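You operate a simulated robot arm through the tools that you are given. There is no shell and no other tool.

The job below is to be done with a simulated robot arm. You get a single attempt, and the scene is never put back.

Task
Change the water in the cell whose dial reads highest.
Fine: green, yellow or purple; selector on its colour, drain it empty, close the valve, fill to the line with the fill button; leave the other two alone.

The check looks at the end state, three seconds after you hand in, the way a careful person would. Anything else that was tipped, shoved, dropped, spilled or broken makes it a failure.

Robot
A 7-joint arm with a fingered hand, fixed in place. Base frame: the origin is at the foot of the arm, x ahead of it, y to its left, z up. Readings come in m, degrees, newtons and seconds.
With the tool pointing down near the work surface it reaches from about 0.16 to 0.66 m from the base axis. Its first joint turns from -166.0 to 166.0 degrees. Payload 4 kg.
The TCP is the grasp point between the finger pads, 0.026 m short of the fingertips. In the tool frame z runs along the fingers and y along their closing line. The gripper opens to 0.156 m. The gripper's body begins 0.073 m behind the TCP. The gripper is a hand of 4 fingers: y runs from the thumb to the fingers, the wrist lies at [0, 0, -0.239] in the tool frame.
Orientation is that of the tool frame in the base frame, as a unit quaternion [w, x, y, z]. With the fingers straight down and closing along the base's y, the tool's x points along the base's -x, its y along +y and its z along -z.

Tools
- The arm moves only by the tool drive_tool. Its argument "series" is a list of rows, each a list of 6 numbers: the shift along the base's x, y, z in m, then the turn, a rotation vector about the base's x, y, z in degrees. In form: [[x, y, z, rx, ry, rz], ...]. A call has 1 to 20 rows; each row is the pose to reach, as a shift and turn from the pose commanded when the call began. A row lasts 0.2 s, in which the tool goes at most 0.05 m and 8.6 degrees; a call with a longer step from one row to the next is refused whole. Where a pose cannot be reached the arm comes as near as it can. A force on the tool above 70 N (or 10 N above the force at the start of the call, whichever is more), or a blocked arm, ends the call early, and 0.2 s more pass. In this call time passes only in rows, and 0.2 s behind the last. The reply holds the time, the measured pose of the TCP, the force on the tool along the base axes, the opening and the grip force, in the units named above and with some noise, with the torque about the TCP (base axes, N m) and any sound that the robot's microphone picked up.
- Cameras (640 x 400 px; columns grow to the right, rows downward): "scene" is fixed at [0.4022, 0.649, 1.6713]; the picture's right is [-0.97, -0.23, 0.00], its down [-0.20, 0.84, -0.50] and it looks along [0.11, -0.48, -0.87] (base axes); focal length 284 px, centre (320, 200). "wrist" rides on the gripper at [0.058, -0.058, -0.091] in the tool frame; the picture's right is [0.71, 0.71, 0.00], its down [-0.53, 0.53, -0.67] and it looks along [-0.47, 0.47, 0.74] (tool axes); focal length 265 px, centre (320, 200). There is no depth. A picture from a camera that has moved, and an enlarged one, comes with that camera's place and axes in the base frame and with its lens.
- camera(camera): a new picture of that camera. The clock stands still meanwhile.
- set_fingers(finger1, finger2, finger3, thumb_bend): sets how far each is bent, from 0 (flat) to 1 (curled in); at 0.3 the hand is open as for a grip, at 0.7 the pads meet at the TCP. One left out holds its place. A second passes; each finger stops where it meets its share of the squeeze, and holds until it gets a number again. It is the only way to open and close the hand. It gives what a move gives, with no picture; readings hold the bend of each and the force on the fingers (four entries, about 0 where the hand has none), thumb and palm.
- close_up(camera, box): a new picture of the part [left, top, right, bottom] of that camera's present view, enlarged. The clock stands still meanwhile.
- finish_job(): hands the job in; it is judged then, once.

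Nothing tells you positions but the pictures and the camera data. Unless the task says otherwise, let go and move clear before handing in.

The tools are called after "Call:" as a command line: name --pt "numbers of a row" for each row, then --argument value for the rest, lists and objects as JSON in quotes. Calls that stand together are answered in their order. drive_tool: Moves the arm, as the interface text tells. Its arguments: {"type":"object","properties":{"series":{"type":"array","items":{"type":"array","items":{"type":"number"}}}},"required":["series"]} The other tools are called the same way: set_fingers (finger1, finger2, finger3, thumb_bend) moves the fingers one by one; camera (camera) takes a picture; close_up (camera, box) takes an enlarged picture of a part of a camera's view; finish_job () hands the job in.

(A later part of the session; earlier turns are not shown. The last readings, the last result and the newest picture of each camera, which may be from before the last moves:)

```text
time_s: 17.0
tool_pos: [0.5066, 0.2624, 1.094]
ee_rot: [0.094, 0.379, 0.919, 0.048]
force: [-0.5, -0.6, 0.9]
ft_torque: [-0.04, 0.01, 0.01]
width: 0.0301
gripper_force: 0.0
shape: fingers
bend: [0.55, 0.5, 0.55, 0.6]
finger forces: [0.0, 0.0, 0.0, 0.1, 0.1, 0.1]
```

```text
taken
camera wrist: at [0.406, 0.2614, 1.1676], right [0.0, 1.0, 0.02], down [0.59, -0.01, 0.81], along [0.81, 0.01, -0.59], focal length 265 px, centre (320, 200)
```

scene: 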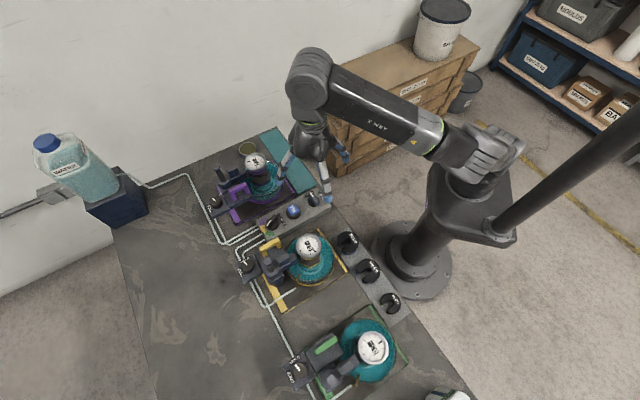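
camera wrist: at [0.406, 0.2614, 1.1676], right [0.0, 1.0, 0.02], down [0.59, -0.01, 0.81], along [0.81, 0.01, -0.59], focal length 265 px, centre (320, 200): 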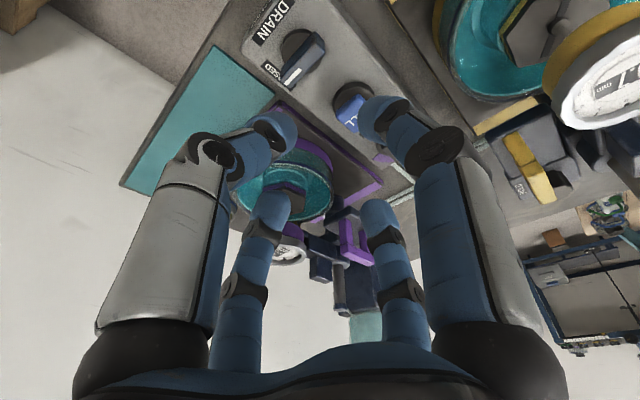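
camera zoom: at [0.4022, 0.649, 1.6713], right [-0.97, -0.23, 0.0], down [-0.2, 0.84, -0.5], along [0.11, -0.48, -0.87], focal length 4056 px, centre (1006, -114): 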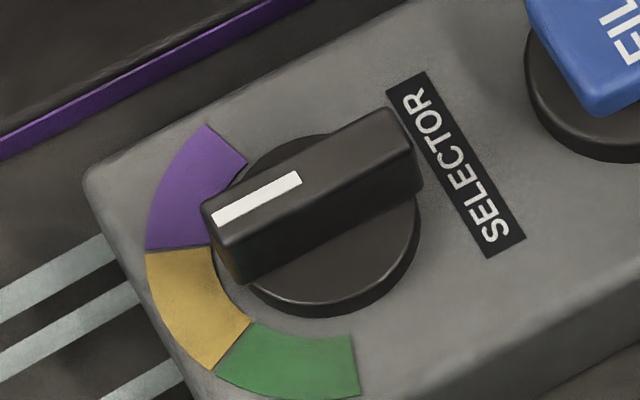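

The selector now sits squarely on yellow (about 46°). Next I'll level the hand above the drain lever and turn it so fingers 1 and 3 straddle the lever.

Call:
drive_tool --pt "0.002 -0.003 0 -0.5 6 0" --pt "0.006 -0.009 -0.01 -1.05 11.95 0"

Call:
drive_tool --pt "0 0 0 0 0 8" --pt "0 0 0 0 0 16" --pt "0 0 0 0 0 24" --pt "0 0 0 0 0 32" --pt "0 0 0 0 0 40" --pt "0 0 0 0 0 48" --pt "0 0 0 0 0 56" --pt "0 0 0 0 0 64" --pt "0 0 0 0 0 72" --pt "0 0 0 0 0 80" --pt "0 0 0 0 0 88" --pt "0 0 -0.01 0 0 90"

Call:
set_fingers --finger1 0.57 --finger2 0.55 --finger3 0.57 --thumb_bend 0.55

Call:
camera --camera "wrist"

Call:
close_up --camera "scene" --box '[260, 150, 350, 220]'

```text
time_s: 17.6
tool_pos: [0.5114, 0.2546, 1.0853]
ee_rot: [-0.001, 0.382, 0.924, 0.0]
force: [0.1, -0.2, -0.3]
ft_torque: [0.0, -0.01, -0.01]
width: 0.0302
gripper_force: 0.2
shape: fingers
bend: [0.55, 0.5, 0.55, 0.6]
finger forces: [0.0, 0.1, 0.0, 0.0, 0.0, 0.0]
```

```text
time_s: 20.2
tool_pos: [0.5119, 0.2544, 1.0741]
ee_rot: [0.001, -0.384, 0.923, 0.0]
force: [-0.4, 0.0, -0.1]
ft_torque: [-0.02, 0.01, 0.01]
width: 0.0301
gripper_force: 0.0
shape: fingers
bend: [0.55, 0.5, 0.55, 0.6]
finger forces: [0.0, 0.0, 0.1, 0.0, 0.0, 0.2]
```

```text
time_s: 21.2
tool_pos: [0.5112, 0.2554, 1.0742]
ee_rot: [0.001, -0.383, 0.924, 0.001]
force: [0.2, -0.1, -0.4]
ft_torque: [0.01, 0.0, -0.02]
width: 0.0355
gripper_force: 0.0
shape: fingers
bend: [0.56, 0.55, 0.56, 0.55]
finger forces: [0.1, 0.0, 0.1, 0.0, 0.0, 0.1]
```

```text
taken
camera wrist: at [0.5113, 0.1721, 1.1669], right [-1.0, 0.0, 0.0], down [0.0, 0.74, 0.67], along [0.0, 0.67, -0.74], focal length 265 px, centre (320, 200)
```

wrist: 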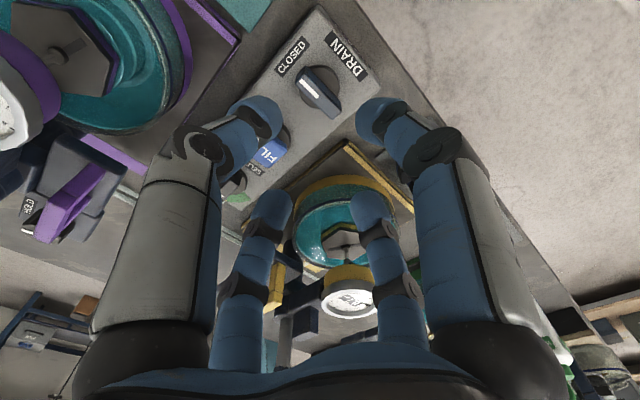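

```text
5.71 times, centred on (305, 185) of scene
camera zoom: at [0.4022, 0.649, 1.6713], right [-0.97, -0.23, 0.0], down [-0.2, 0.84, -0.5], along [0.11, -0.48, -0.87], focal length 1622 px, centre (406, 286)
```

zoom: 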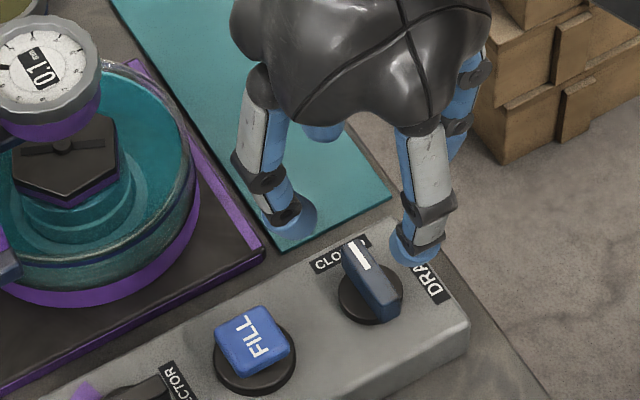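

I'll zoom to refine the lever centre and heading before descending.

Call:
close_up --camera "wrist" --box '[265, 50, 375, 130]'

```text
5.00 times, centred on (320, 90) of wrist
camera zoom: at [0.5113, 0.1721, 1.1669], right [-1.0, 0.0, 0.0], down [0.0, 0.74, 0.67], along [0.0, 0.67, -0.74], focal length 1327 px, centre (320, 750)
```

zoom: 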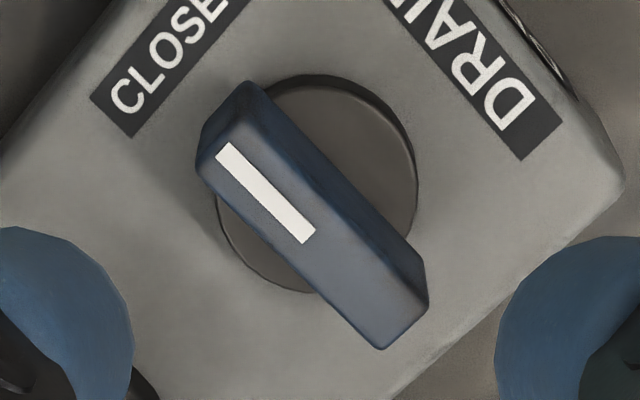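

Lever centre refined to (0.513, 0.255), mark at −46°, lever top about 0.95. Descending to straddle it.

Call:
drive_tool --pt "0.001 0 -0.03 0 0 0" --pt "0.001 0 -0.06 0 0 0" --pt "0.001 0 -0.085 0 0 0" --pt "0.001 0 -0.1 0 0 0" --pt "0.001 0 -0.106 0 0 0"

Call:
camera --camera "wrist"

Call:
close_up --camera "scene" --box '[275, 160, 345, 220]'

```text
time_s: 22.4
tool_pos: [0.512, 0.2538, 0.9685]
ee_rot: [0.001, -0.383, 0.924, 0.001]
force: [-1.0, 0.2, 1.1]
ft_torque: [0.05, -0.06, 0.0]
width: 0.0356
gripper_force: 0.8
shape: fingers
bend: [0.56, 0.55, 0.57, 0.55]
finger forces: [0.1, 0.0, 1.5, 0.0, 0.0, 0.0]
```

```text
taken
camera wrist: at [0.5122, 0.1715, 1.0616], right [-1.0, 0.0, 0.0], down [0.0, 0.74, 0.67], along [0.0, 0.67, -0.74], focal length 265 px, centre (320, 200)
```

wrist: 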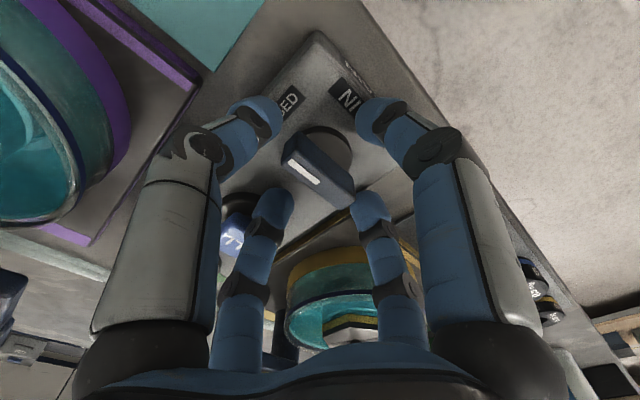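

```text
6.67 times, centred on (310, 190) of scene
camera zoom: at [0.4022, 0.649, 1.6713], right [-0.97, -0.23, 0.0], down [-0.2, 0.84, -0.5], along [0.11, -0.48, -0.87], focal length 1893 px, centre (387, 267)
```

zoom: 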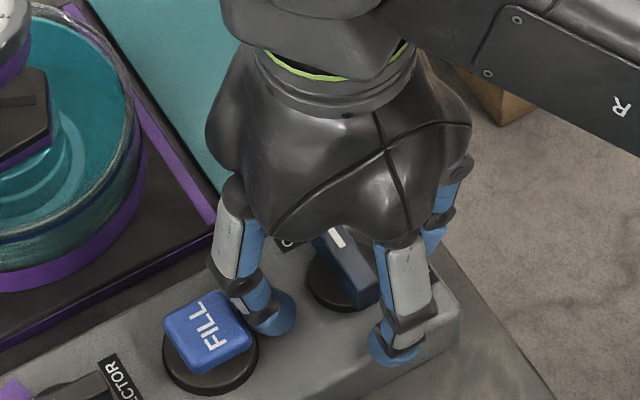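

Finger 3 has a light contact near the FILL bezel, so I'll close now, which moves it away from there and onto the lever.

Call:
set_fingers --finger1 0.72 --finger3 0.72

Call:
close_up --camera "scene" --box '[275, 160, 345, 220]'

Call:
close_up --camera "wrist" --box '[200, 60, 440, 240]'

```text
time_s: 23.4
tool_pos: [0.5128, 0.2534, 0.9694]
ee_rot: [0.001, -0.383, 0.924, 0.001]
force: [-3.5, -2.0, 7.6]
ft_torque: [-0.19, 0.21, -0.02]
width: 0.0267
gripper_force: 12.3
shape: fingers
bend: [0.64, 0.55, 0.66, 0.55]
finger forces: [18.1, 0.1, 6.6, 0.0, 0.0, 0.0]
```

```text
6.67 times, centred on (310, 190) of scene
camera zoom: at [0.4022, 0.649, 1.6713], right [-0.97, -0.23, 0.0], down [-0.2, 0.84, -0.5], along [0.11, -0.48, -0.87], focal length 1893 px, centre (387, 267)
```

zoom: 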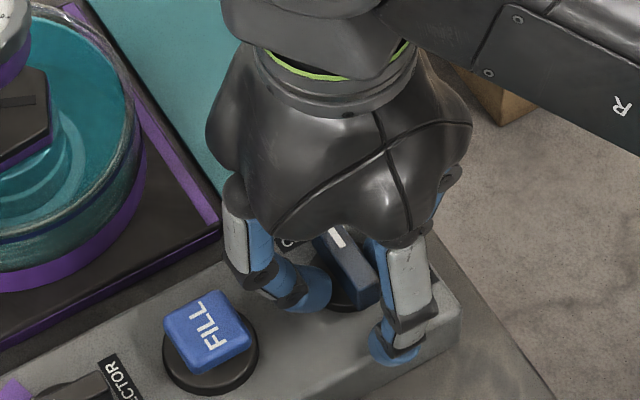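

```text
2.22 times, centred on (320, 150) of wrist
camera zoom: at [0.512, 0.1715, 1.062], right [-1.0, 0.0, 0.0], down [0.0, 0.74, 0.67], along [0.0, 0.67, -0.74], focal length 590 px, centre (320, 311)
```

zoom: 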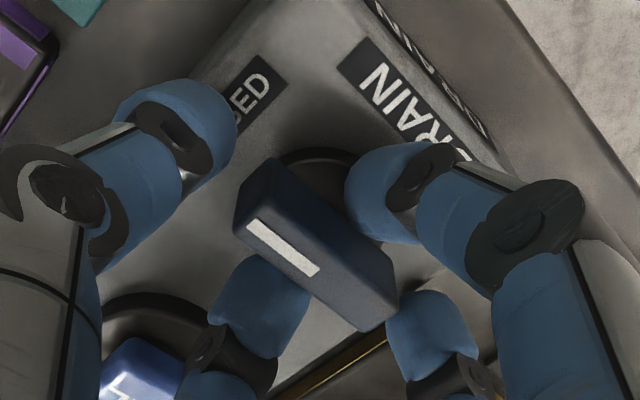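

The lever is held. Before turning, I'll pull the thumb and finger 2 in so that finger 2 doesn't sweep into the FILL button.

Call:
set_fingers --finger2 0.61 --thumb_bend 0.58

Call:
drive_tool --pt "0 0 0.001 0 0 -7" --pt "0 0 0.001 0 0 -14" --pt "0 0 0.001 0 0 -21" --pt "0 0 0.001 0 0 -28"

Call:
close_up --camera "scene" --box '[275, 160, 345, 220]'

Call:
close_up --camera "wrist" --box '[200, 60, 440, 240]'

```text
time_s: 24.4
tool_pos: [0.5133, 0.2545, 0.9698]
ee_rot: [0.001, -0.383, 0.924, -0.001]
force: [-3.9, -1.8, 9.5]
ft_torque: [-0.19, 0.21, -0.03]
width: 0.0238
gripper_force: 13.0
shape: fingers
bend: [0.64, 0.6, 0.66, 0.57]
finger forces: [19.2, 0.5, 6.9, 0.1, 0.0, 0.1]
```

```text
time_s: 25.4
tool_pos: [0.5129, 0.2532, 0.9698]
ee_rot: [0.001, -0.148, 0.989, 0.0]
force: [-0.1, -1.5, 0.8]
ft_torque: [-0.07, 0.11, 0.03]
width: 0.0191
gripper_force: 6.9
shape: fingers
bend: [0.65, 0.61, 0.66, 0.57]
finger forces: [8.7, 0.1, 4.7, 0.0, 0.1, 0.1]
```

```text
6.67 times, centred on (310, 190) of scene
camera zoom: at [0.4022, 0.649, 1.6713], right [-0.97, -0.23, 0.0], down [-0.2, 0.84, -0.5], along [0.11, -0.48, -0.87], focal length 1893 px, centre (387, 267)
```

zoom: 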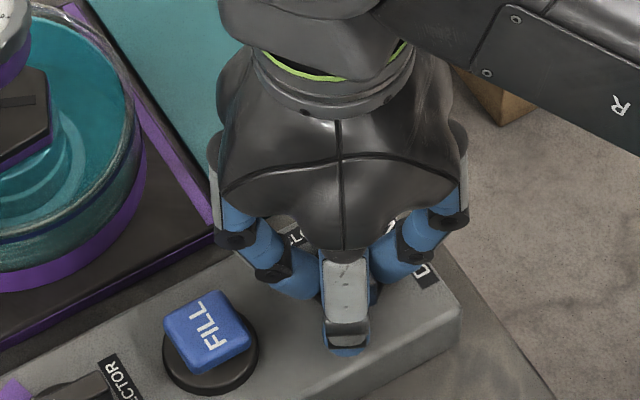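

```text
2.22 times, centred on (320, 150) of wrist
camera zoom: at [0.474, 0.1816, 1.0621], right [-0.88, 0.47, 0.0], down [0.35, 0.66, 0.67], along [0.32, 0.59, -0.74], focal length 590 px, centre (320, 311)
```

zoom: 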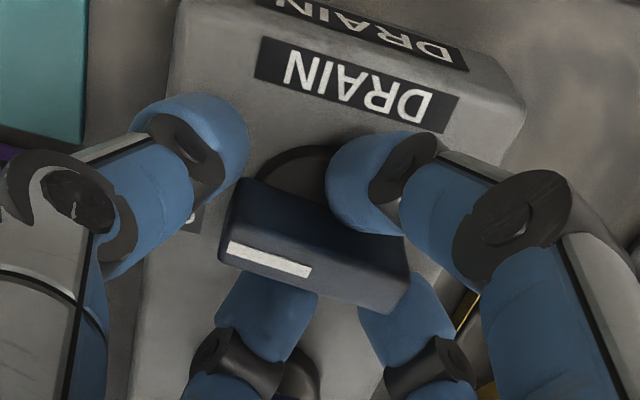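

The lever didn't follow: it is still near −45°, so the fingers slipped. "DRAIN" may just be the valve's name, with the opening direction the other way. I'll turn back into alignment and try a modest counter-clockwise turn.

Call:
drive_tool --pt "0 0 0 0 0 7" --pt "0 0 0 0 0 14" --pt "0 0 0 0 0 21" --pt "0 0 0 0 0 28" --pt "0 0 0 0 0 28"

Call:
close_up --camera "wrist" --box '[200, 60, 440, 240]'

Call:
drive_tool --pt "0 0 0 0 0 6" --pt "0 0 0 0 0 12" --pt "0 0 0 0 0 18" --pt "0 0 0 0 0 24"

Call:
close_up --camera "wrist" --box '[200, 60, 440, 240]'

```text
time_s: 26.6
tool_pos: [0.5128, 0.2548, 0.9705]
ee_rot: [0.001, -0.384, 0.923, 0.0]
force: [-3.4, -2.3, 8.8]
ft_torque: [-0.15, 0.24, -0.09]
width: 0.0257
gripper_force: 10.7
shape: fingers
bend: [0.64, 0.6, 0.66, 0.57]
finger forces: [16.1, 0.5, 5.6, 0.0, 0.0, 0.0]
```

```text
2.22 times, centred on (320, 150) of wrist
camera zoom: at [0.5124, 0.172, 1.0625], right [-1.0, 0.0, 0.0], down [0.0, 0.74, 0.67], along [0.0, 0.67, -0.74], focal length 590 px, centre (320, 311)
```

zoom: 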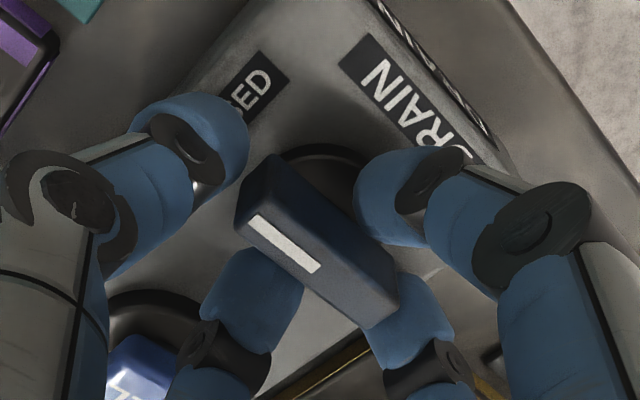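

```text
time_s: 27.6
tool_pos: [0.5136, 0.2552, 0.9692]
ee_rot: [0.001, -0.568, 0.823, 0.0]
force: [-4.9, 1.9, 3.3]
ft_torque: [0.02, 0.24, -0.14]
width: 0.0317
gripper_force: 8.3
shape: fingers
bend: [0.64, 0.6, 0.67, 0.57]
finger forces: [10.9, 1.6, 4.2, 0.0, 0.0, 0.0]
```

```text
2.22 times, centred on (320, 150) of wrist
camera zoom: at [0.5459, 0.1798, 1.0616], right [-0.91, -0.41, 0.0], down [-0.31, 0.68, 0.67], along [-0.27, 0.61, -0.74], focal length 590 px, centre (320, 311)
```

zoom: 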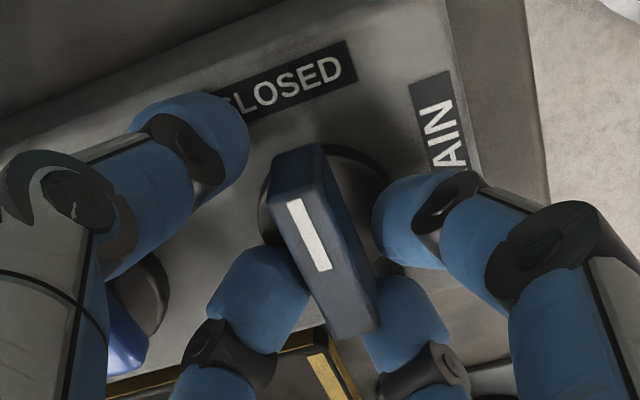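

The valve is stiff and the shallow fingertip grip slipped both ways. I'll realign, loosen slightly, go about 9 mm deeper, and squeeze with all four digits (sides and ends).

Call:
drive_tool --pt "0 0 0 0 0 -8" --pt "0 0 0 0 0 -16" --pt "0 0 0 0 0 -24"

Call:
set_fingers --finger1 0.61 --finger2 0.59 --finger3 0.61 --thumb_bend 0.59

Call:
drive_tool --pt "0 0 -0.003 0 0 0" --pt "0 0 -0.006 0 0 0"

Call:
close_up --camera "wrist" --box '[200, 60, 440, 240]'

```text
time_s: 28.4
tool_pos: [0.5132, 0.2542, 0.9693]
ee_rot: [0.001, -0.383, 0.924, 0.0]
force: [-6.6, 0.4, 6.0]
ft_torque: [-0.03, 0.27, 0.04]
width: 0.0259
gripper_force: 9.3
shape: fingers
bend: [0.64, 0.6, 0.66, 0.57]
finger forces: [12.9, 0.5, 6.6, 0.0, 0.0, 0.1]
```

```text
time_s: 29.4
tool_pos: [0.5135, 0.2543, 0.9698]
ee_rot: [0.001, -0.384, 0.923, 0.0]
force: [-0.2, 0.3, 7.1]
ft_torque: [-0.07, 0.11, -0.04]
width: 0.0235
gripper_force: 4.5
shape: fingers
bend: [0.63, 0.59, 0.61, 0.59]
finger forces: [7.6, 0.0, 0.0, 0.1, 0.9, 0.0]
```

```text
time_s: 30.0
tool_pos: [0.5136, 0.2529, 0.9675]
ee_rot: [0.003, -0.382, 0.924, -0.001]
force: [-7.5, -5.3, 41.6]
ft_torque: [-0.39, 0.55, -0.09]
width: 0.0236
gripper_force: 22.1
shape: fingers
bend: [0.6, 0.59, 0.61, 0.59]
finger forces: [25.9, 9.4, 0.1, 0.0, 8.9, 0.0]
```

```text
2.22 times, centred on (320, 150) of wrist
camera zoom: at [0.5117, 0.1706, 1.0593], right [-1.0, 0.0, -0.01], down [0.0, 0.74, 0.67], along [0.0, 0.67, -0.74], focal length 590 px, centre (320, 311)
```

zoom: 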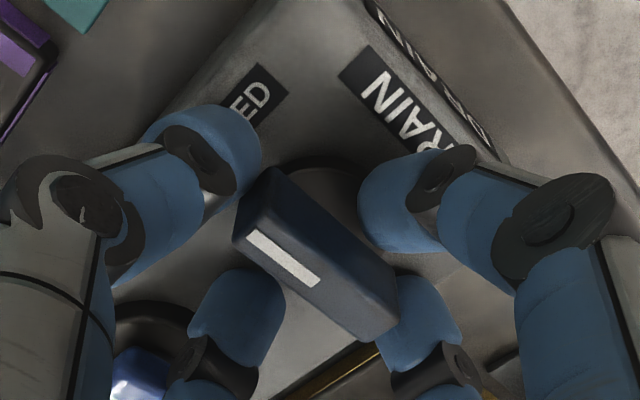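

Contact with the block prevents going deeper, and 42 N is plenty, so I'll lift off. Plan B: close all digits into a rigid bundle and push the lever's end around.

Call:
drive_tool --pt "0 0 0.015 0 0 0" --pt "0 0 0.04 0 0 0" --pt "0 0 0.06 0 0 0"

Call:
set_fingers --finger1 0.72 --finger2 0.72 --finger3 0.72 --thumb_bend 0.72

Call:
camera --camera "wrist"

Call:
close_up --camera "wrist" --box '[200, 60, 440, 240]'

Call:
close_up --camera "scene" --box '[275, 150, 345, 210]'

```text
time_s: 30.8
tool_pos: [0.5128, 0.2559, 1.0225]
ee_rot: [0.001, -0.384, 0.923, 0.001]
force: [0.1, -0.1, -0.6]
ft_torque: [0.0, 0.01, 0.04]
width: 0.023
gripper_force: 0.1
shape: fingers
bend: [0.61, 0.59, 0.61, 0.59]
finger forces: [0.1, 0.0, 0.0, 0.1, 0.0, 0.0]
```

```text
time_s: 31.8
tool_pos: [0.5125, 0.2546, 1.0235]
ee_rot: [0.002, -0.384, 0.923, 0.001]
force: [0.0, 0.4, -1.0]
ft_torque: [0.01, 0.01, 0.0]
width: 0.0
gripper_force: 0.0
shape: fingers
bend: [0.71, 0.68, 0.71, 0.69]
finger forces: [0.0, 0.0, 0.0, 0.0, 0.0, 0.0]
```

```text
taken
camera wrist: at [0.5123, 0.1723, 1.1156], right [-1.0, 0.0, 0.0], down [0.0, 0.74, 0.67], along [0.0, 0.67, -0.74], focal length 265 px, centre (320, 200)
```

wrist: 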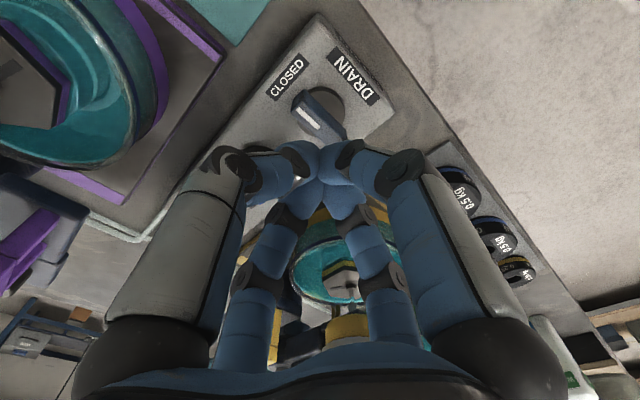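

```text
2.22 times, centred on (320, 150) of wrist
camera zoom: at [0.5123, 0.1723, 1.1156], right [-1.0, 0.0, 0.0], down [0.0, 0.74, 0.67], along [0.0, 0.67, -0.74], focal length 590 px, centre (320, 311)
```

zoom: 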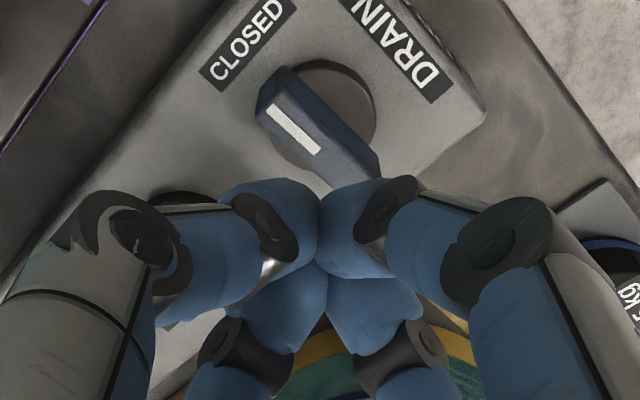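

```text
6.67 times, centred on (310, 180) of scene
camera zoom: at [0.4022, 0.649, 1.6713], right [-0.97, -0.23, 0.0], down [-0.2, 0.84, -0.5], along [0.11, -0.48, -0.87], focal length 1893 px, centre (387, 333)
```

zoom: 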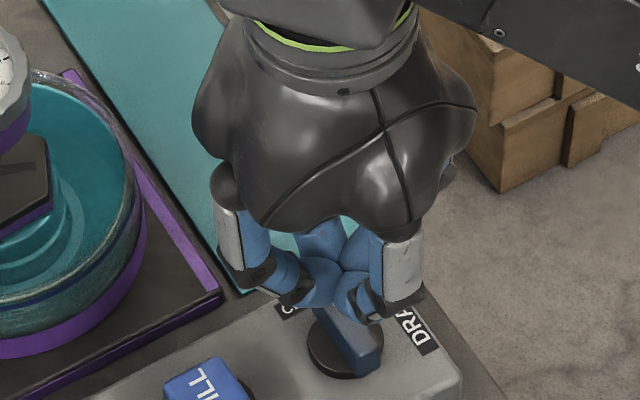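

The closed bundle is a blunt cone, so it isn't ideal. Instead I'll extend only finger 2 and use it as a stiff peg against the lever's marked end. The palm will stay off the block, clear of FILL and the cups.

Call:
drive_tool --pt "0.004 -0.014 0.02 0 0 -7.5" --pt "0.008 -0.028 0.03 0 0 -15" --pt "0.012 -0.042 0.03 0 0 -22.5" --pt "0.016 -0.056 0.03 0 0 -30" --pt "0.02 -0.07 0.03 0 0 -37.5" --pt "0.025 -0.085 0.03 0 0 -45"

Call:
set_fingers --finger2 0.35

Call:
camera --camera "wrist"

Call:
close_up --camera "scene" --box '[265, 130, 355, 210]'

```text
time_s: 33.2
tool_pos: [0.5384, 0.1697, 1.0538]
ee_rot: [0.001, 0.001, 1.0, 0.0]
force: [0.9, -0.8, -0.6]
ft_torque: [-0.02, -0.03, -0.03]
width: 0.0001
gripper_force: 0.0
shape: fingers
bend: [0.71, 0.68, 0.71, 0.69]
finger forces: [0.0, 0.1, 0.1, 0.1, 0.1, 0.0]
```

```text
time_s: 34.2
tool_pos: [0.5382, 0.1695, 1.054]
ee_rot: [0.001, -0.001, 1.0, 0.0]
force: [0.2, -0.4, -0.1]
ft_torque: [0.01, -0.01, 0.03]
width: 0.0
gripper_force: 0.1
shape: fingers
bend: [0.71, 0.35, 0.71, 0.69]
finger forces: [0.0, 0.0, 0.0, 0.0, 0.0, 0.0]
```

```text
taken
camera wrist: at [0.4796, 0.111, 1.1461], right [-0.71, 0.71, 0.0], down [0.52, 0.53, 0.67], along [0.47, 0.47, -0.74], focal length 265 px, centre (320, 200)
```

wrist: 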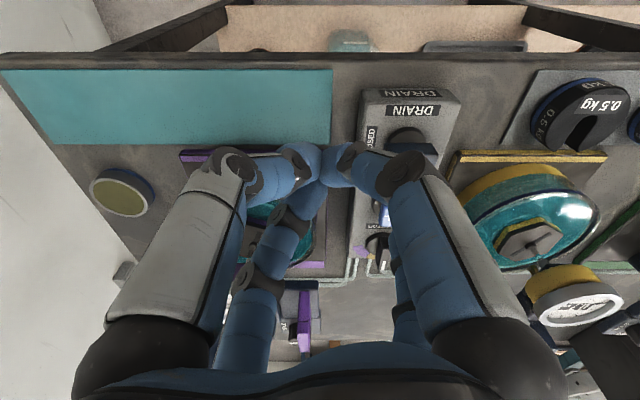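

```text
5.00 times, centred on (310, 170) of scene
camera zoom: at [0.4022, 0.649, 1.6713], right [-0.97, -0.23, 0.0], down [-0.2, 0.84, -0.5], along [0.11, -0.48, -0.87], focal length 1420 px, centre (370, 350)
```

zoom: 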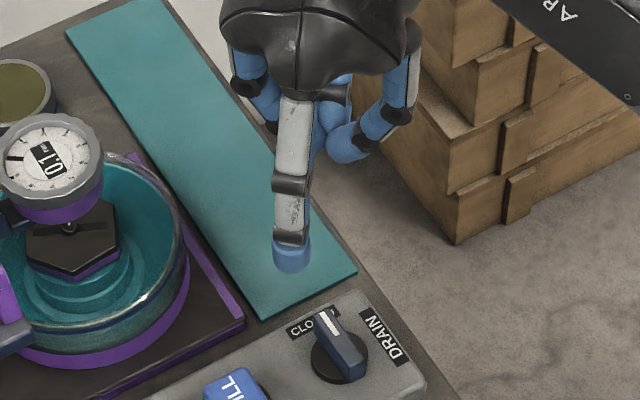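

Finger 2 is clearly visible to the scene camera, about 0.083 m from the hand axis. I'll lower it beside the lever's marked end on the FILL side, leaving clearance.

Call:
drive_tool --pt "0.002 0.009 -0.02 0 0 0" --pt "0.002 0.009 -0.04 0 0 0" --pt "0.002 0.009 -0.055 0 0 0"

Call:
close_up --camera "scene" --box '[275, 150, 345, 210]'

Call:
close_up --camera "wrist" --box '[300, 70, 480, 230]'

```text
time_s: 35.0
tool_pos: [0.5404, 0.1792, 0.9988]
ee_rot: [0.001, 0.0, 1.0, 0.0]
force: [0.1, -0.3, -0.2]
ft_torque: [0.0, 0.0, 0.0]
width: 0.0001
gripper_force: 0.1
shape: fingers
bend: [0.71, 0.35, 0.71, 0.69]
finger forces: [0.0, 0.1, 0.0, 0.0, 0.0, 0.1]
```

```text
6.67 times, centred on (310, 180) of scene
camera zoom: at [0.4022, 0.649, 1.6713], right [-0.97, -0.23, 0.0], down [-0.2, 0.84, -0.5], along [0.11, -0.48, -0.87], focal length 1893 px, centre (387, 333)
```

zoom: 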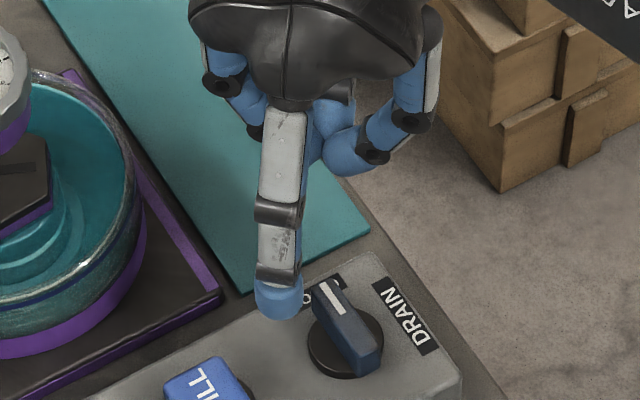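

```text
2.50 times, centred on (390, 150) of wrist
camera zoom: at [0.4809, 0.1208, 1.091], right [-0.71, 0.71, 0.0], down [0.52, 0.53, 0.67], along [0.47, 0.47, -0.74], focal length 664 px, centre (145, 325)
```

zoom: 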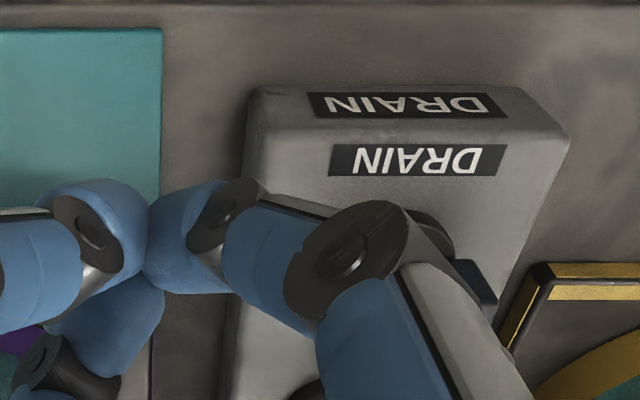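

Finger 2 is where planned, about 24 mm to the side of the lever axis. I'll lower it beside the lever, then start a short clockwise push.

Call:
drive_tool --pt "0 0 -0.014 0 0 0" --pt "0 0 -0.022 0 0 0" --pt "0 0 -0.025 0 0 0"

Call:
close_up --camera "scene" --box '[275, 150, 345, 210]'

```text
time_s: 35.8
tool_pos: [0.54, 0.1789, 0.9732]
ee_rot: [0.001, 0.0, 1.0, 0.0]
force: [0.4, -0.2, -0.1]
ft_torque: [0.0, 0.01, 0.01]
width: 0.0
gripper_force: 0.0
shape: fingers
bend: [0.71, 0.35, 0.71, 0.69]
finger forces: [0.0, 0.0, 0.1, 0.1, 0.0, 0.0]
```

```text
6.67 times, centred on (310, 180) of scene
camera zoom: at [0.4022, 0.649, 1.6713], right [-0.97, -0.23, 0.0], down [-0.2, 0.84, -0.5], along [0.11, -0.48, -0.87], focal length 1893 px, centre (387, 333)
```

zoom: 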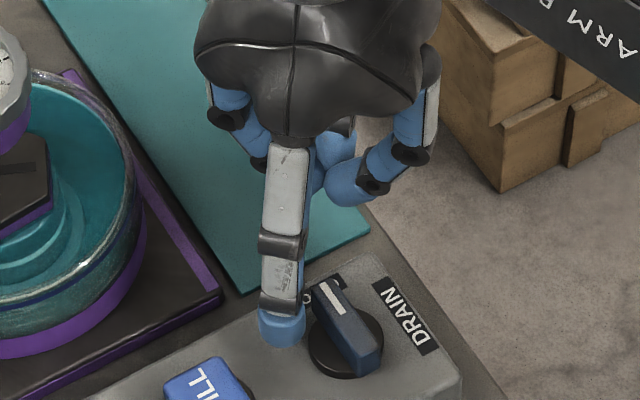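

No contact yet and well placed. Pushing now, first about 20° of lever travel.

Call:
drive_tool --pt "-0.004 -0.004 0 0 0 0" --pt "-0.0078 -0.0078 0 0 0 0" --pt "-0.016 -0.0105 0 0 0 -5" --pt "-0.0239 -0.0132 0 0 0 -10"

Call:
close_up --camera "scene" --box '[275, 150, 345, 210]'

```text
time_s: 36.8
tool_pos: [0.5161, 0.1664, 0.9736]
ee_rot: [0.001, 0.088, 0.996, -0.001]
force: [1.2, 2.6, -1.1]
ft_torque: [-0.06, -0.04, -0.11]
width: 0.0
gripper_force: 1.0
shape: fingers
bend: [0.71, 0.33, 0.71, 0.69]
finger forces: [0.0, 2.3, 0.1, 0.1, 0.0, 0.1]
```

```text
6.67 times, centred on (310, 180) of scene
camera zoom: at [0.4022, 0.649, 1.6713], right [-0.97, -0.23, 0.0], down [-0.2, 0.84, -0.5], along [0.11, -0.48, -0.87], focal length 1893 px, centre (387, 333)
```

zoom: 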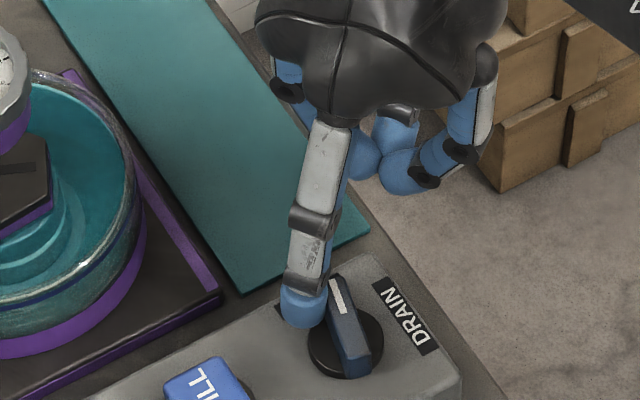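

The lever is turning clockwise with only about 3 N. Continuing the arc.

Call:
drive_tool --pt "-0.009 -0.001 0 0 0 -5" --pt "-0.0178 -0.002 0 0 0 -10" --pt "-0.0272 -0.001 0 0 0 -15" --pt "-0.0365 0 0 0 0 -20" --pt "-0.0458 0.0032 0 0 0 -25" --pt "-0.0551 0.0064 0 0 0 -30"

Call:
close_up --camera "scene" --box '[275, 150, 345, 210]'

Call:
close_up --camera "scene" --box '[270, 225, 350, 290]'

```text
time_s: 38.2
tool_pos: [0.4605, 0.1715, 0.9737]
ee_rot: [0.001, 0.342, 0.94, 0.0]
force: [2.2, -0.6, 0.1]
ft_torque: [0.01, -0.04, -0.18]
width: 0.0001
gripper_force: 1.9
shape: fingers
bend: [0.71, 0.33, 0.71, 0.69]
finger forces: [0.1, 2.2, 0.0, 0.1, 0.0, 0.1]
```

```text
6.67 times, centred on (310, 180) of scene
camera zoom: at [0.4022, 0.649, 1.6713], right [-0.97, -0.23, 0.0], down [-0.2, 0.84, -0.5], along [0.11, -0.48, -0.87], focal length 1893 px, centre (387, 333)
```

zoom: 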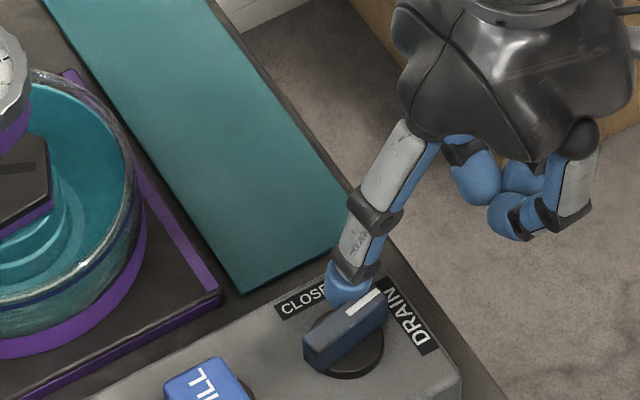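

```text
6.15 times, centred on (310, 258) of scene
camera zoom: at [0.4022, 0.649, 1.6713], right [-0.97, -0.23, 0.0], down [-0.2, 0.84, -0.5], along [0.11, -0.48, -0.87], focal length 1747 px, centre (382, -154)
```

zoom: 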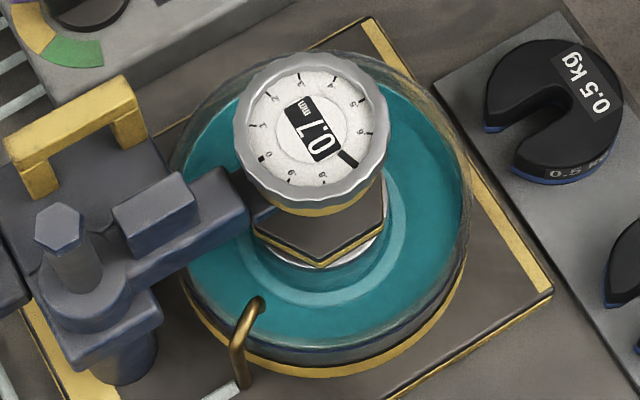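

The valve is open and the yellow cup's level is dropping. I'll ease off the lever, lift clear and watch the drain.

Call:
drive_tool --pt "0.0025 -0.003 0 0 0 0" --pt "0.003 -0.006 0.01 0 0 0" --pt "0.003 -0.008 0.04 0 0 0" --pt "0.003 -0.008 0.06 0 0 0"

Call:
close_up --camera "scene" --box '[275, 150, 345, 210]'

Call:
close_up --camera "scene" --box '[270, 225, 350, 290]'

Call:
camera --camera "scene"

```text
time_s: 39.2
tool_pos: [0.464, 0.1638, 1.0342]
ee_rot: [0.001, 0.342, 0.94, 0.001]
force: [0.8, 0.5, 0.2]
ft_torque: [0.01, -0.01, 0.04]
width: 0.0
gripper_force: 0.0
shape: fingers
bend: [0.71, 0.35, 0.71, 0.69]
finger forces: [0.1, 0.1, 0.0, 0.0, 0.0, 0.0]
```

```text
6.67 times, centred on (310, 180) of scene
camera zoom: at [0.4022, 0.649, 1.6713], right [-0.97, -0.23, 0.0], down [-0.2, 0.84, -0.5], along [0.11, -0.48, -0.87], focal length 1893 px, centre (387, 333)
```

zoom: 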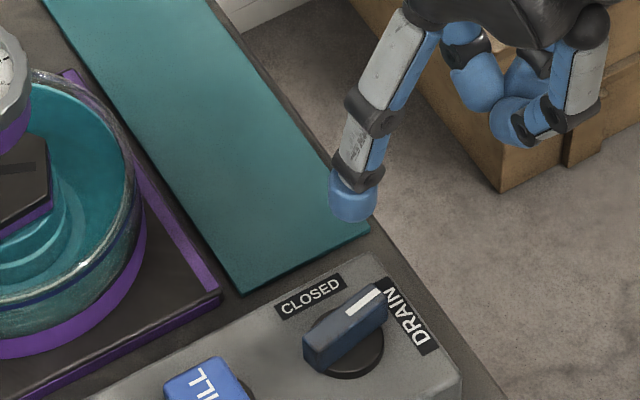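

```text
6.15 times, centred on (310, 258) of scene
camera zoom: at [0.4022, 0.649, 1.6713], right [-0.97, -0.23, 0.0], down [-0.2, 0.84, -0.5], along [0.11, -0.48, -0.87], focal length 1747 px, centre (382, -154)
```

zoom: 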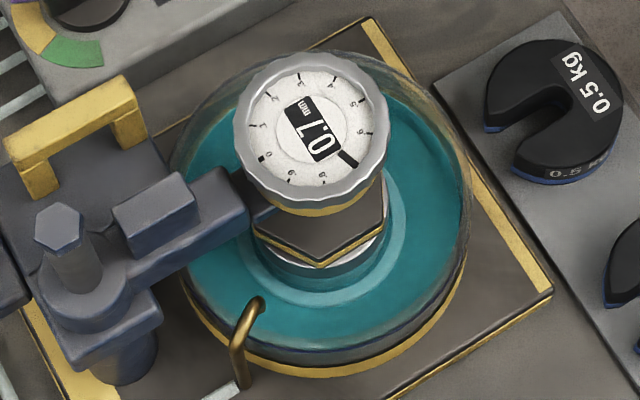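

```text
taken
```

scene: 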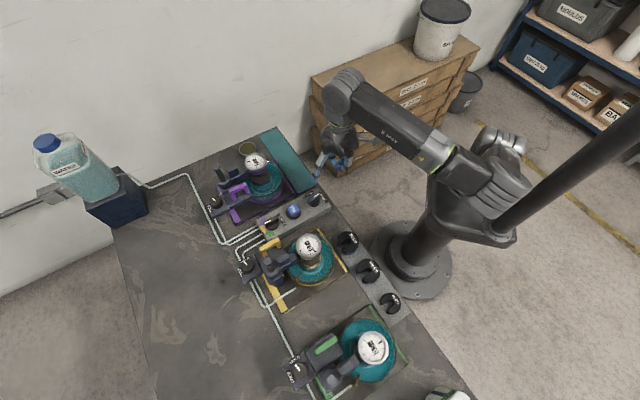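

The valve stays open and the level is falling. I'll wait in place and watch.

Call:
drive_tool --pt "0 0 0 0 0 0" --pt "0 0 0 0 0 0" --pt "0 0 0 0 0 0" --pt "0 0 0 0 0 0" --pt "0 0 0 0 0 0" --pt "0 0 0 0 0 0" --pt "0 0 0 0 0 0" --pt "0 0 0 0 0 0" --pt "0 0 0 0 0 0" --pt "0 0 0 0 0 0" --pt "0 0 0 0 0 0" --pt "0 0 0 0 0 0" --pt "0 0 0 0 0 0" --pt "0 0 0 0 0 0" --pt "0 0 0 0 0 0" --pt "0 0 0 0 0 0" --pt "0 0 0 0 0 0" --pt "0 0 0 0 0 0" --pt "0 0 0 0 0 0" --pt "0 0 0 0 0 0"

Call:
close_up --camera "scene" --box '[270, 225, 350, 290]'

Call:
close_up --camera "scene" --box '[230, 140, 310, 205]'

Call:
close_up --camera "scene" --box '[320, 310, 420, 390]'

```text
time_s: 43.4
tool_pos: [0.4644, 0.165, 1.033]
ee_rot: [0.001, 0.341, 0.94, 0.0]
force: [-0.3, -0.2, 0.4]
ft_torque: [-0.01, 0.02, 0.01]
width: 0.0
gripper_force: 0.0
shape: fingers
bend: [0.71, 0.35, 0.71, 0.69]
finger forces: [0.0, 0.0, 0.1, 0.0, 0.1, 0.0]
```

```text
6.15 times, centred on (310, 258) of scene
camera zoom: at [0.4022, 0.649, 1.6713], right [-0.97, -0.23, 0.0], down [-0.2, 0.84, -0.5], along [0.11, -0.48, -0.87], focal length 1747 px, centre (382, -154)
```

zoom: 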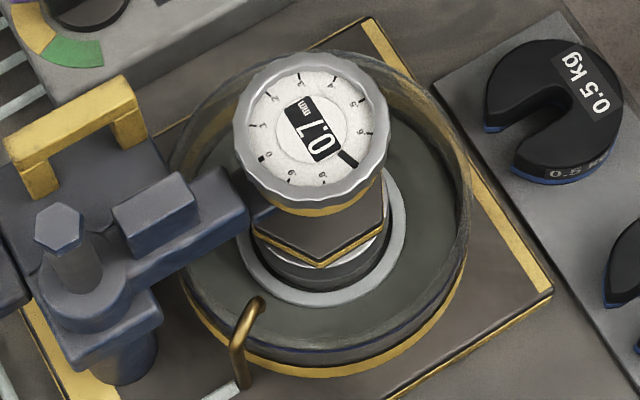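

```text
6.15 times, centred on (270, 172) of scene
camera zoom: at [0.4022, 0.649, 1.6713], right [-0.97, -0.23, 0.0], down [-0.2, 0.84, -0.5], along [0.11, -0.48, -0.87], focal length 1747 px, centre (628, 369)
```

zoom: 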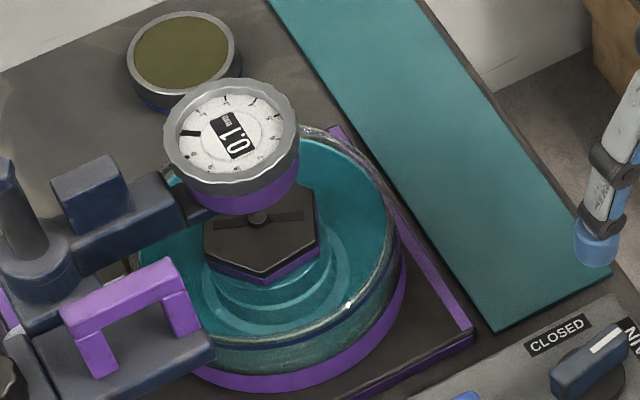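

```text
5.00 times, centred on (370, 350) of scene
camera zoom: at [0.4022, 0.649, 1.6713], right [-0.97, -0.23, 0.0], down [-0.2, 0.84, -0.5], along [0.11, -0.48, -0.87], focal length 1420 px, centre (70, -550)
```

zoom: 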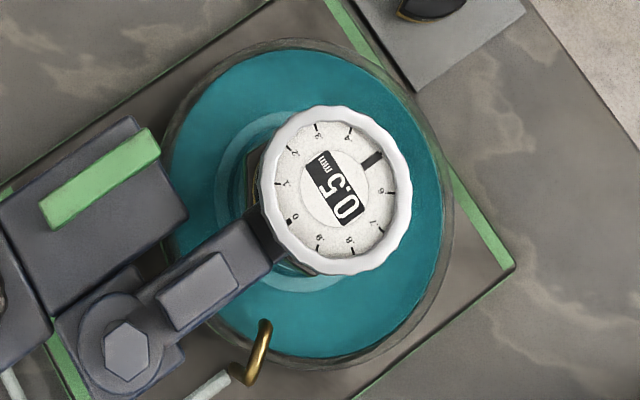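

The yellow cup is now empty, and the purple and green cups are unchanged. To close, I'll place finger 2 beside the lever's tail (FILL end) and push it counter-clockwise.

Call:
drive_tool --pt "0.011 0.012 0 0 0 0" --pt "0.0219 0.0245 0 0 0 0" --pt "0.0219 0.0245 -0.02 0 0 0"

Call:
close_up --camera "scene" --box '[275, 150, 345, 210]'

Call:
close_up --camera "wrist" --box '[320, 60, 480, 180]'

```text
time_s: 44.2
tool_pos: [0.4849, 0.1878, 1.0136]
ee_rot: [0.002, 0.342, 0.94, 0.0]
force: [0.8, 0.1, 0.1]
ft_torque: [0.02, 0.01, -0.01]
width: 0.0
gripper_force: 0.0
shape: fingers
bend: [0.71, 0.35, 0.71, 0.69]
finger forces: [0.0, 0.1, 0.0, 0.0, 0.0, 0.0]
```

```text
6.67 times, centred on (310, 180) of scene
camera zoom: at [0.4022, 0.649, 1.6713], right [-0.97, -0.23, 0.0], down [-0.2, 0.84, -0.5], along [0.11, -0.48, -0.87], focal length 1893 px, centre (387, 333)
```

zoom: 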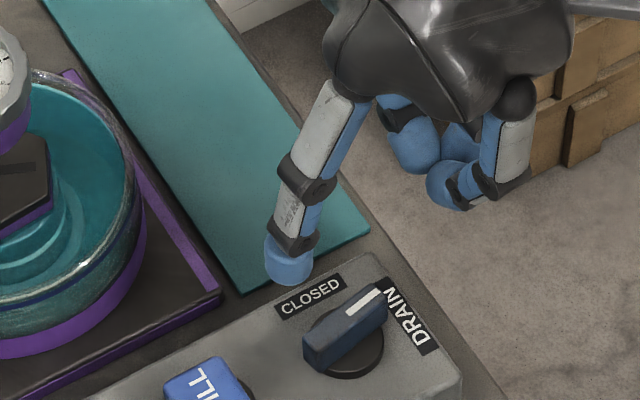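

```text
3.33 times, centred on (400, 120) of wrist
camera zoom: at [0.4036, 0.1807, 1.1061], right [-0.09, 1.0, 0.0], down [0.74, 0.07, 0.67], along [0.67, 0.06, -0.74], focal length 885 px, centre (53, 467)
```

zoom: 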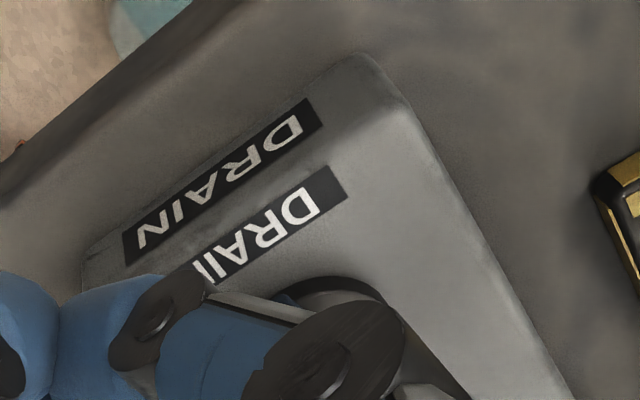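

The finger lines up as planned, about 15 mm along and 21 mm to the side. Descending and then pushing the lever back toward CLOSED.

Call:
drive_tool --pt "0 0 -0.02 0 0 0" --pt "0 0 -0.035 0 0 0" --pt "0 0 -0.04 0 0 0"

Call:
drive_tool --pt "-0.004 0.0032 0 0 0 0" --pt "-0.0077 0.0064 0 0 0 0" --pt "-0.0042 0.0061 0 0 0 4" --pt "-0.0007 0.0058 0 0 0 8" --pt "0.0051 0.0054 0 0 0 16"

Call:
close_up --camera "scene" --box '[275, 150, 345, 210]'

```text
time_s: 45.0
tool_pos: [0.485, 0.1888, 0.9739]
ee_rot: [0.001, 0.341, 0.94, 0.001]
force: [-0.6, 0.7, -0.1]
ft_torque: [0.0, 0.02, 0.03]
width: 0.0
gripper_force: 0.2
shape: fingers
bend: [0.71, 0.35, 0.71, 0.69]
finger forces: [0.0, 0.0, 0.0, 0.1, 0.0, 0.0]
```

```text
time_s: 46.2
tool_pos: [0.4908, 0.1932, 0.9739]
ee_rot: [0.0, 0.206, 0.978, 0.0]
force: [2.7, -2.3, 1.3]
ft_torque: [0.0, -0.06, -0.27]
width: 0.0
gripper_force: 1.6
shape: fingers
bend: [0.71, 0.36, 0.71, 0.69]
finger forces: [0.0, 3.4, 0.1, 0.0, 0.0, 0.0]
```

```text
6.67 times, centred on (310, 180) of scene
camera zoom: at [0.4022, 0.649, 1.6713], right [-0.97, -0.23, 0.0], down [-0.2, 0.84, -0.5], along [0.11, -0.48, -0.87], focal length 1893 px, centre (387, 333)
```

zoom: 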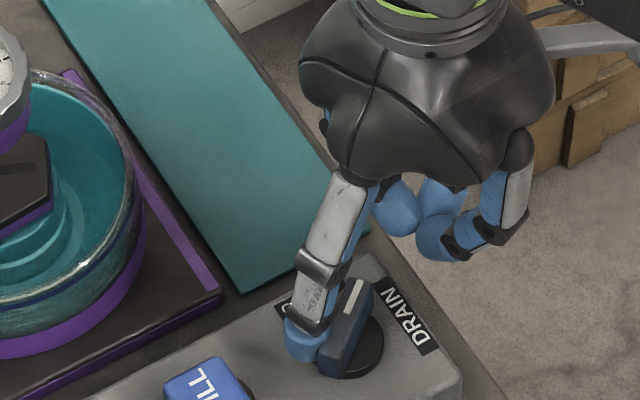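

The lever is turning back. Continuing to the CLOSED position.

Call:
drive_tool --pt "0.0026 -0.0004 0 0 0 4" --pt "0.0051 -0.0008 0 0 0 8" --pt "0.0083 -0.0015 0 0 0 12" --pt "0.0114 -0.0022 0 0 0 16" --pt "0.0136 -0.0027 0 0 0 19" --pt "0.0158 -0.0033 0 0 0 22"

Call:
close_up --camera "scene" --box '[275, 150, 345, 210]'

```text
time_s: 47.6
tool_pos: [0.5074, 0.1902, 0.9746]
ee_rot: [0.001, 0.016, 1.0, 0.001]
force: [3.5, 0.2, -0.4]
ft_torque: [0.0, -0.07, -0.28]
width: 0.0
gripper_force: 2.2
shape: fingers
bend: [0.71, 0.35, 0.71, 0.69]
finger forces: [0.0, 3.3, 0.1, 0.0, 0.0, 0.1]
```

```text
6.67 times, centred on (310, 180) of scene
camera zoom: at [0.4022, 0.649, 1.6713], right [-0.97, -0.23, 0.0], down [-0.2, 0.84, -0.5], along [0.11, -0.48, -0.87], focal length 1893 px, centre (387, 333)
```

zoom: 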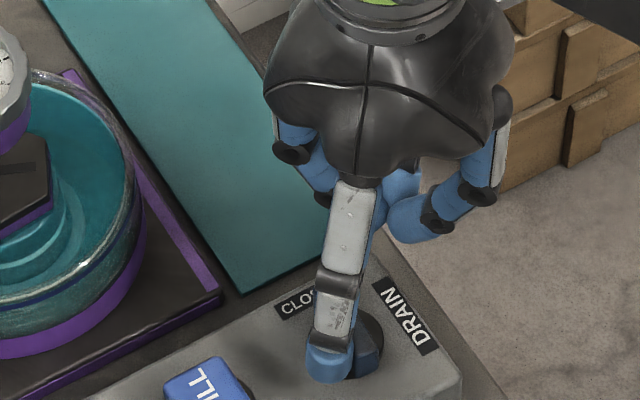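

The lever is hidden behind the finger and may lag a little. I'll push a few millimetres further and watch the force for the stop.

Call:
drive_tool --pt "-0.0023 -0.0005 0 0 0 0" --pt "-0.0054 -0.0017 0 0 0 0"

Call:
close_up --camera "scene" --box '[275, 150, 345, 210]'

```text
time_s: 48.2
tool_pos: [0.5017, 0.1894, 0.9738]
ee_rot: [0.0, 0.017, 1.0, 0.0]
force: [6.6, 2.8, -0.5]
ft_torque: [-0.09, -0.11, -0.55]
width: 0.0
gripper_force: 3.0
shape: fingers
bend: [0.71, 0.34, 0.71, 0.69]
finger forces: [0.1, 6.9, 0.0, 0.1, 0.0, 0.0]
```

```text
6.67 times, centred on (310, 180) of scene
camera zoom: at [0.4022, 0.649, 1.6713], right [-0.97, -0.23, 0.0], down [-0.2, 0.84, -0.5], along [0.11, -0.48, -0.87], focal length 1893 px, centre (387, 333)
```

zoom: 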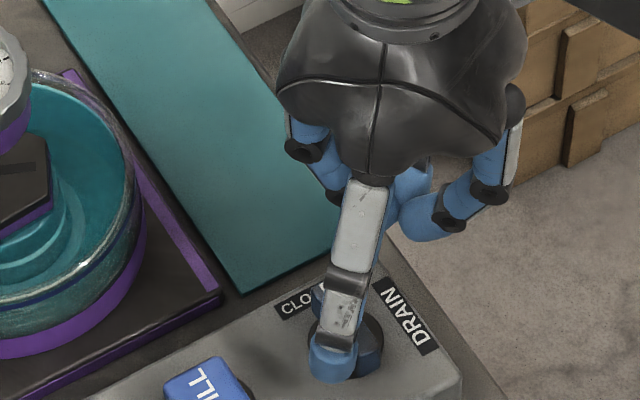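

Force rose to about 7 N, so the lever is likely at its stop. Backing off and lifting to look.

Call:
drive_tool --pt "0.006 0.006 0 0 0 0" --pt "0.012 0.008 0.01 0 0 0" --pt "0.014 0.008 0.04 0 0 0" --pt "0.0 -0.02 0.06 0 0 0"

Call:
close_up --camera "scene" --box '[275, 150, 345, 210]'

Call:
close_up --camera "scene" --box '[270, 225, 350, 290]'

```text
time_s: 49.2
tool_pos: [0.5002, 0.1688, 1.0335]
ee_rot: [0.001, 0.017, 1.0, 0.001]
force: [0.3, 0.5, 0.3]
ft_torque: [0.01, -0.02, 0.0]
width: 0.0
gripper_force: 0.1
shape: fingers
bend: [0.71, 0.35, 0.71, 0.69]
finger forces: [0.1, 0.0, 0.0, 0.0, 0.0, 0.0]
```

```text
6.67 times, centred on (310, 180) of scene
camera zoom: at [0.4022, 0.649, 1.6713], right [-0.97, -0.23, 0.0], down [-0.2, 0.84, -0.5], along [0.11, -0.48, -0.87], focal length 1893 px, centre (387, 333)
```

zoom: 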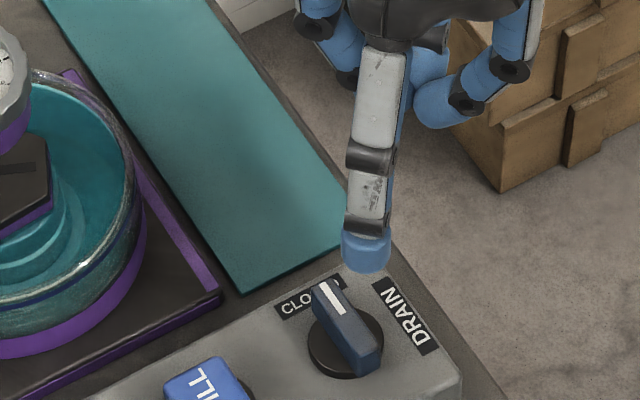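

```text
6.15 times, centred on (310, 258) of scene
camera zoom: at [0.4022, 0.649, 1.6713], right [-0.97, -0.23, 0.0], down [-0.2, 0.84, -0.5], along [0.11, -0.48, -0.87], focal length 1747 px, centre (382, -154)
```

zoom: 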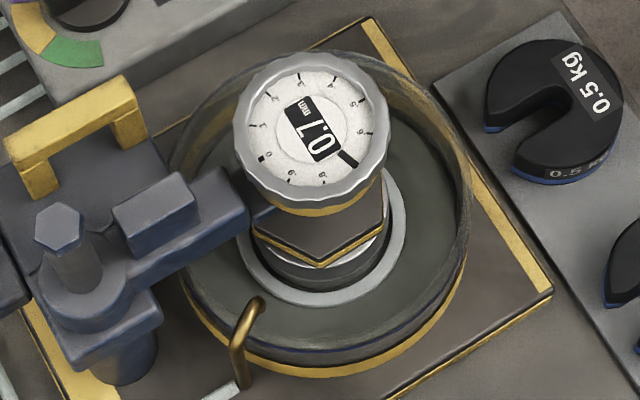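

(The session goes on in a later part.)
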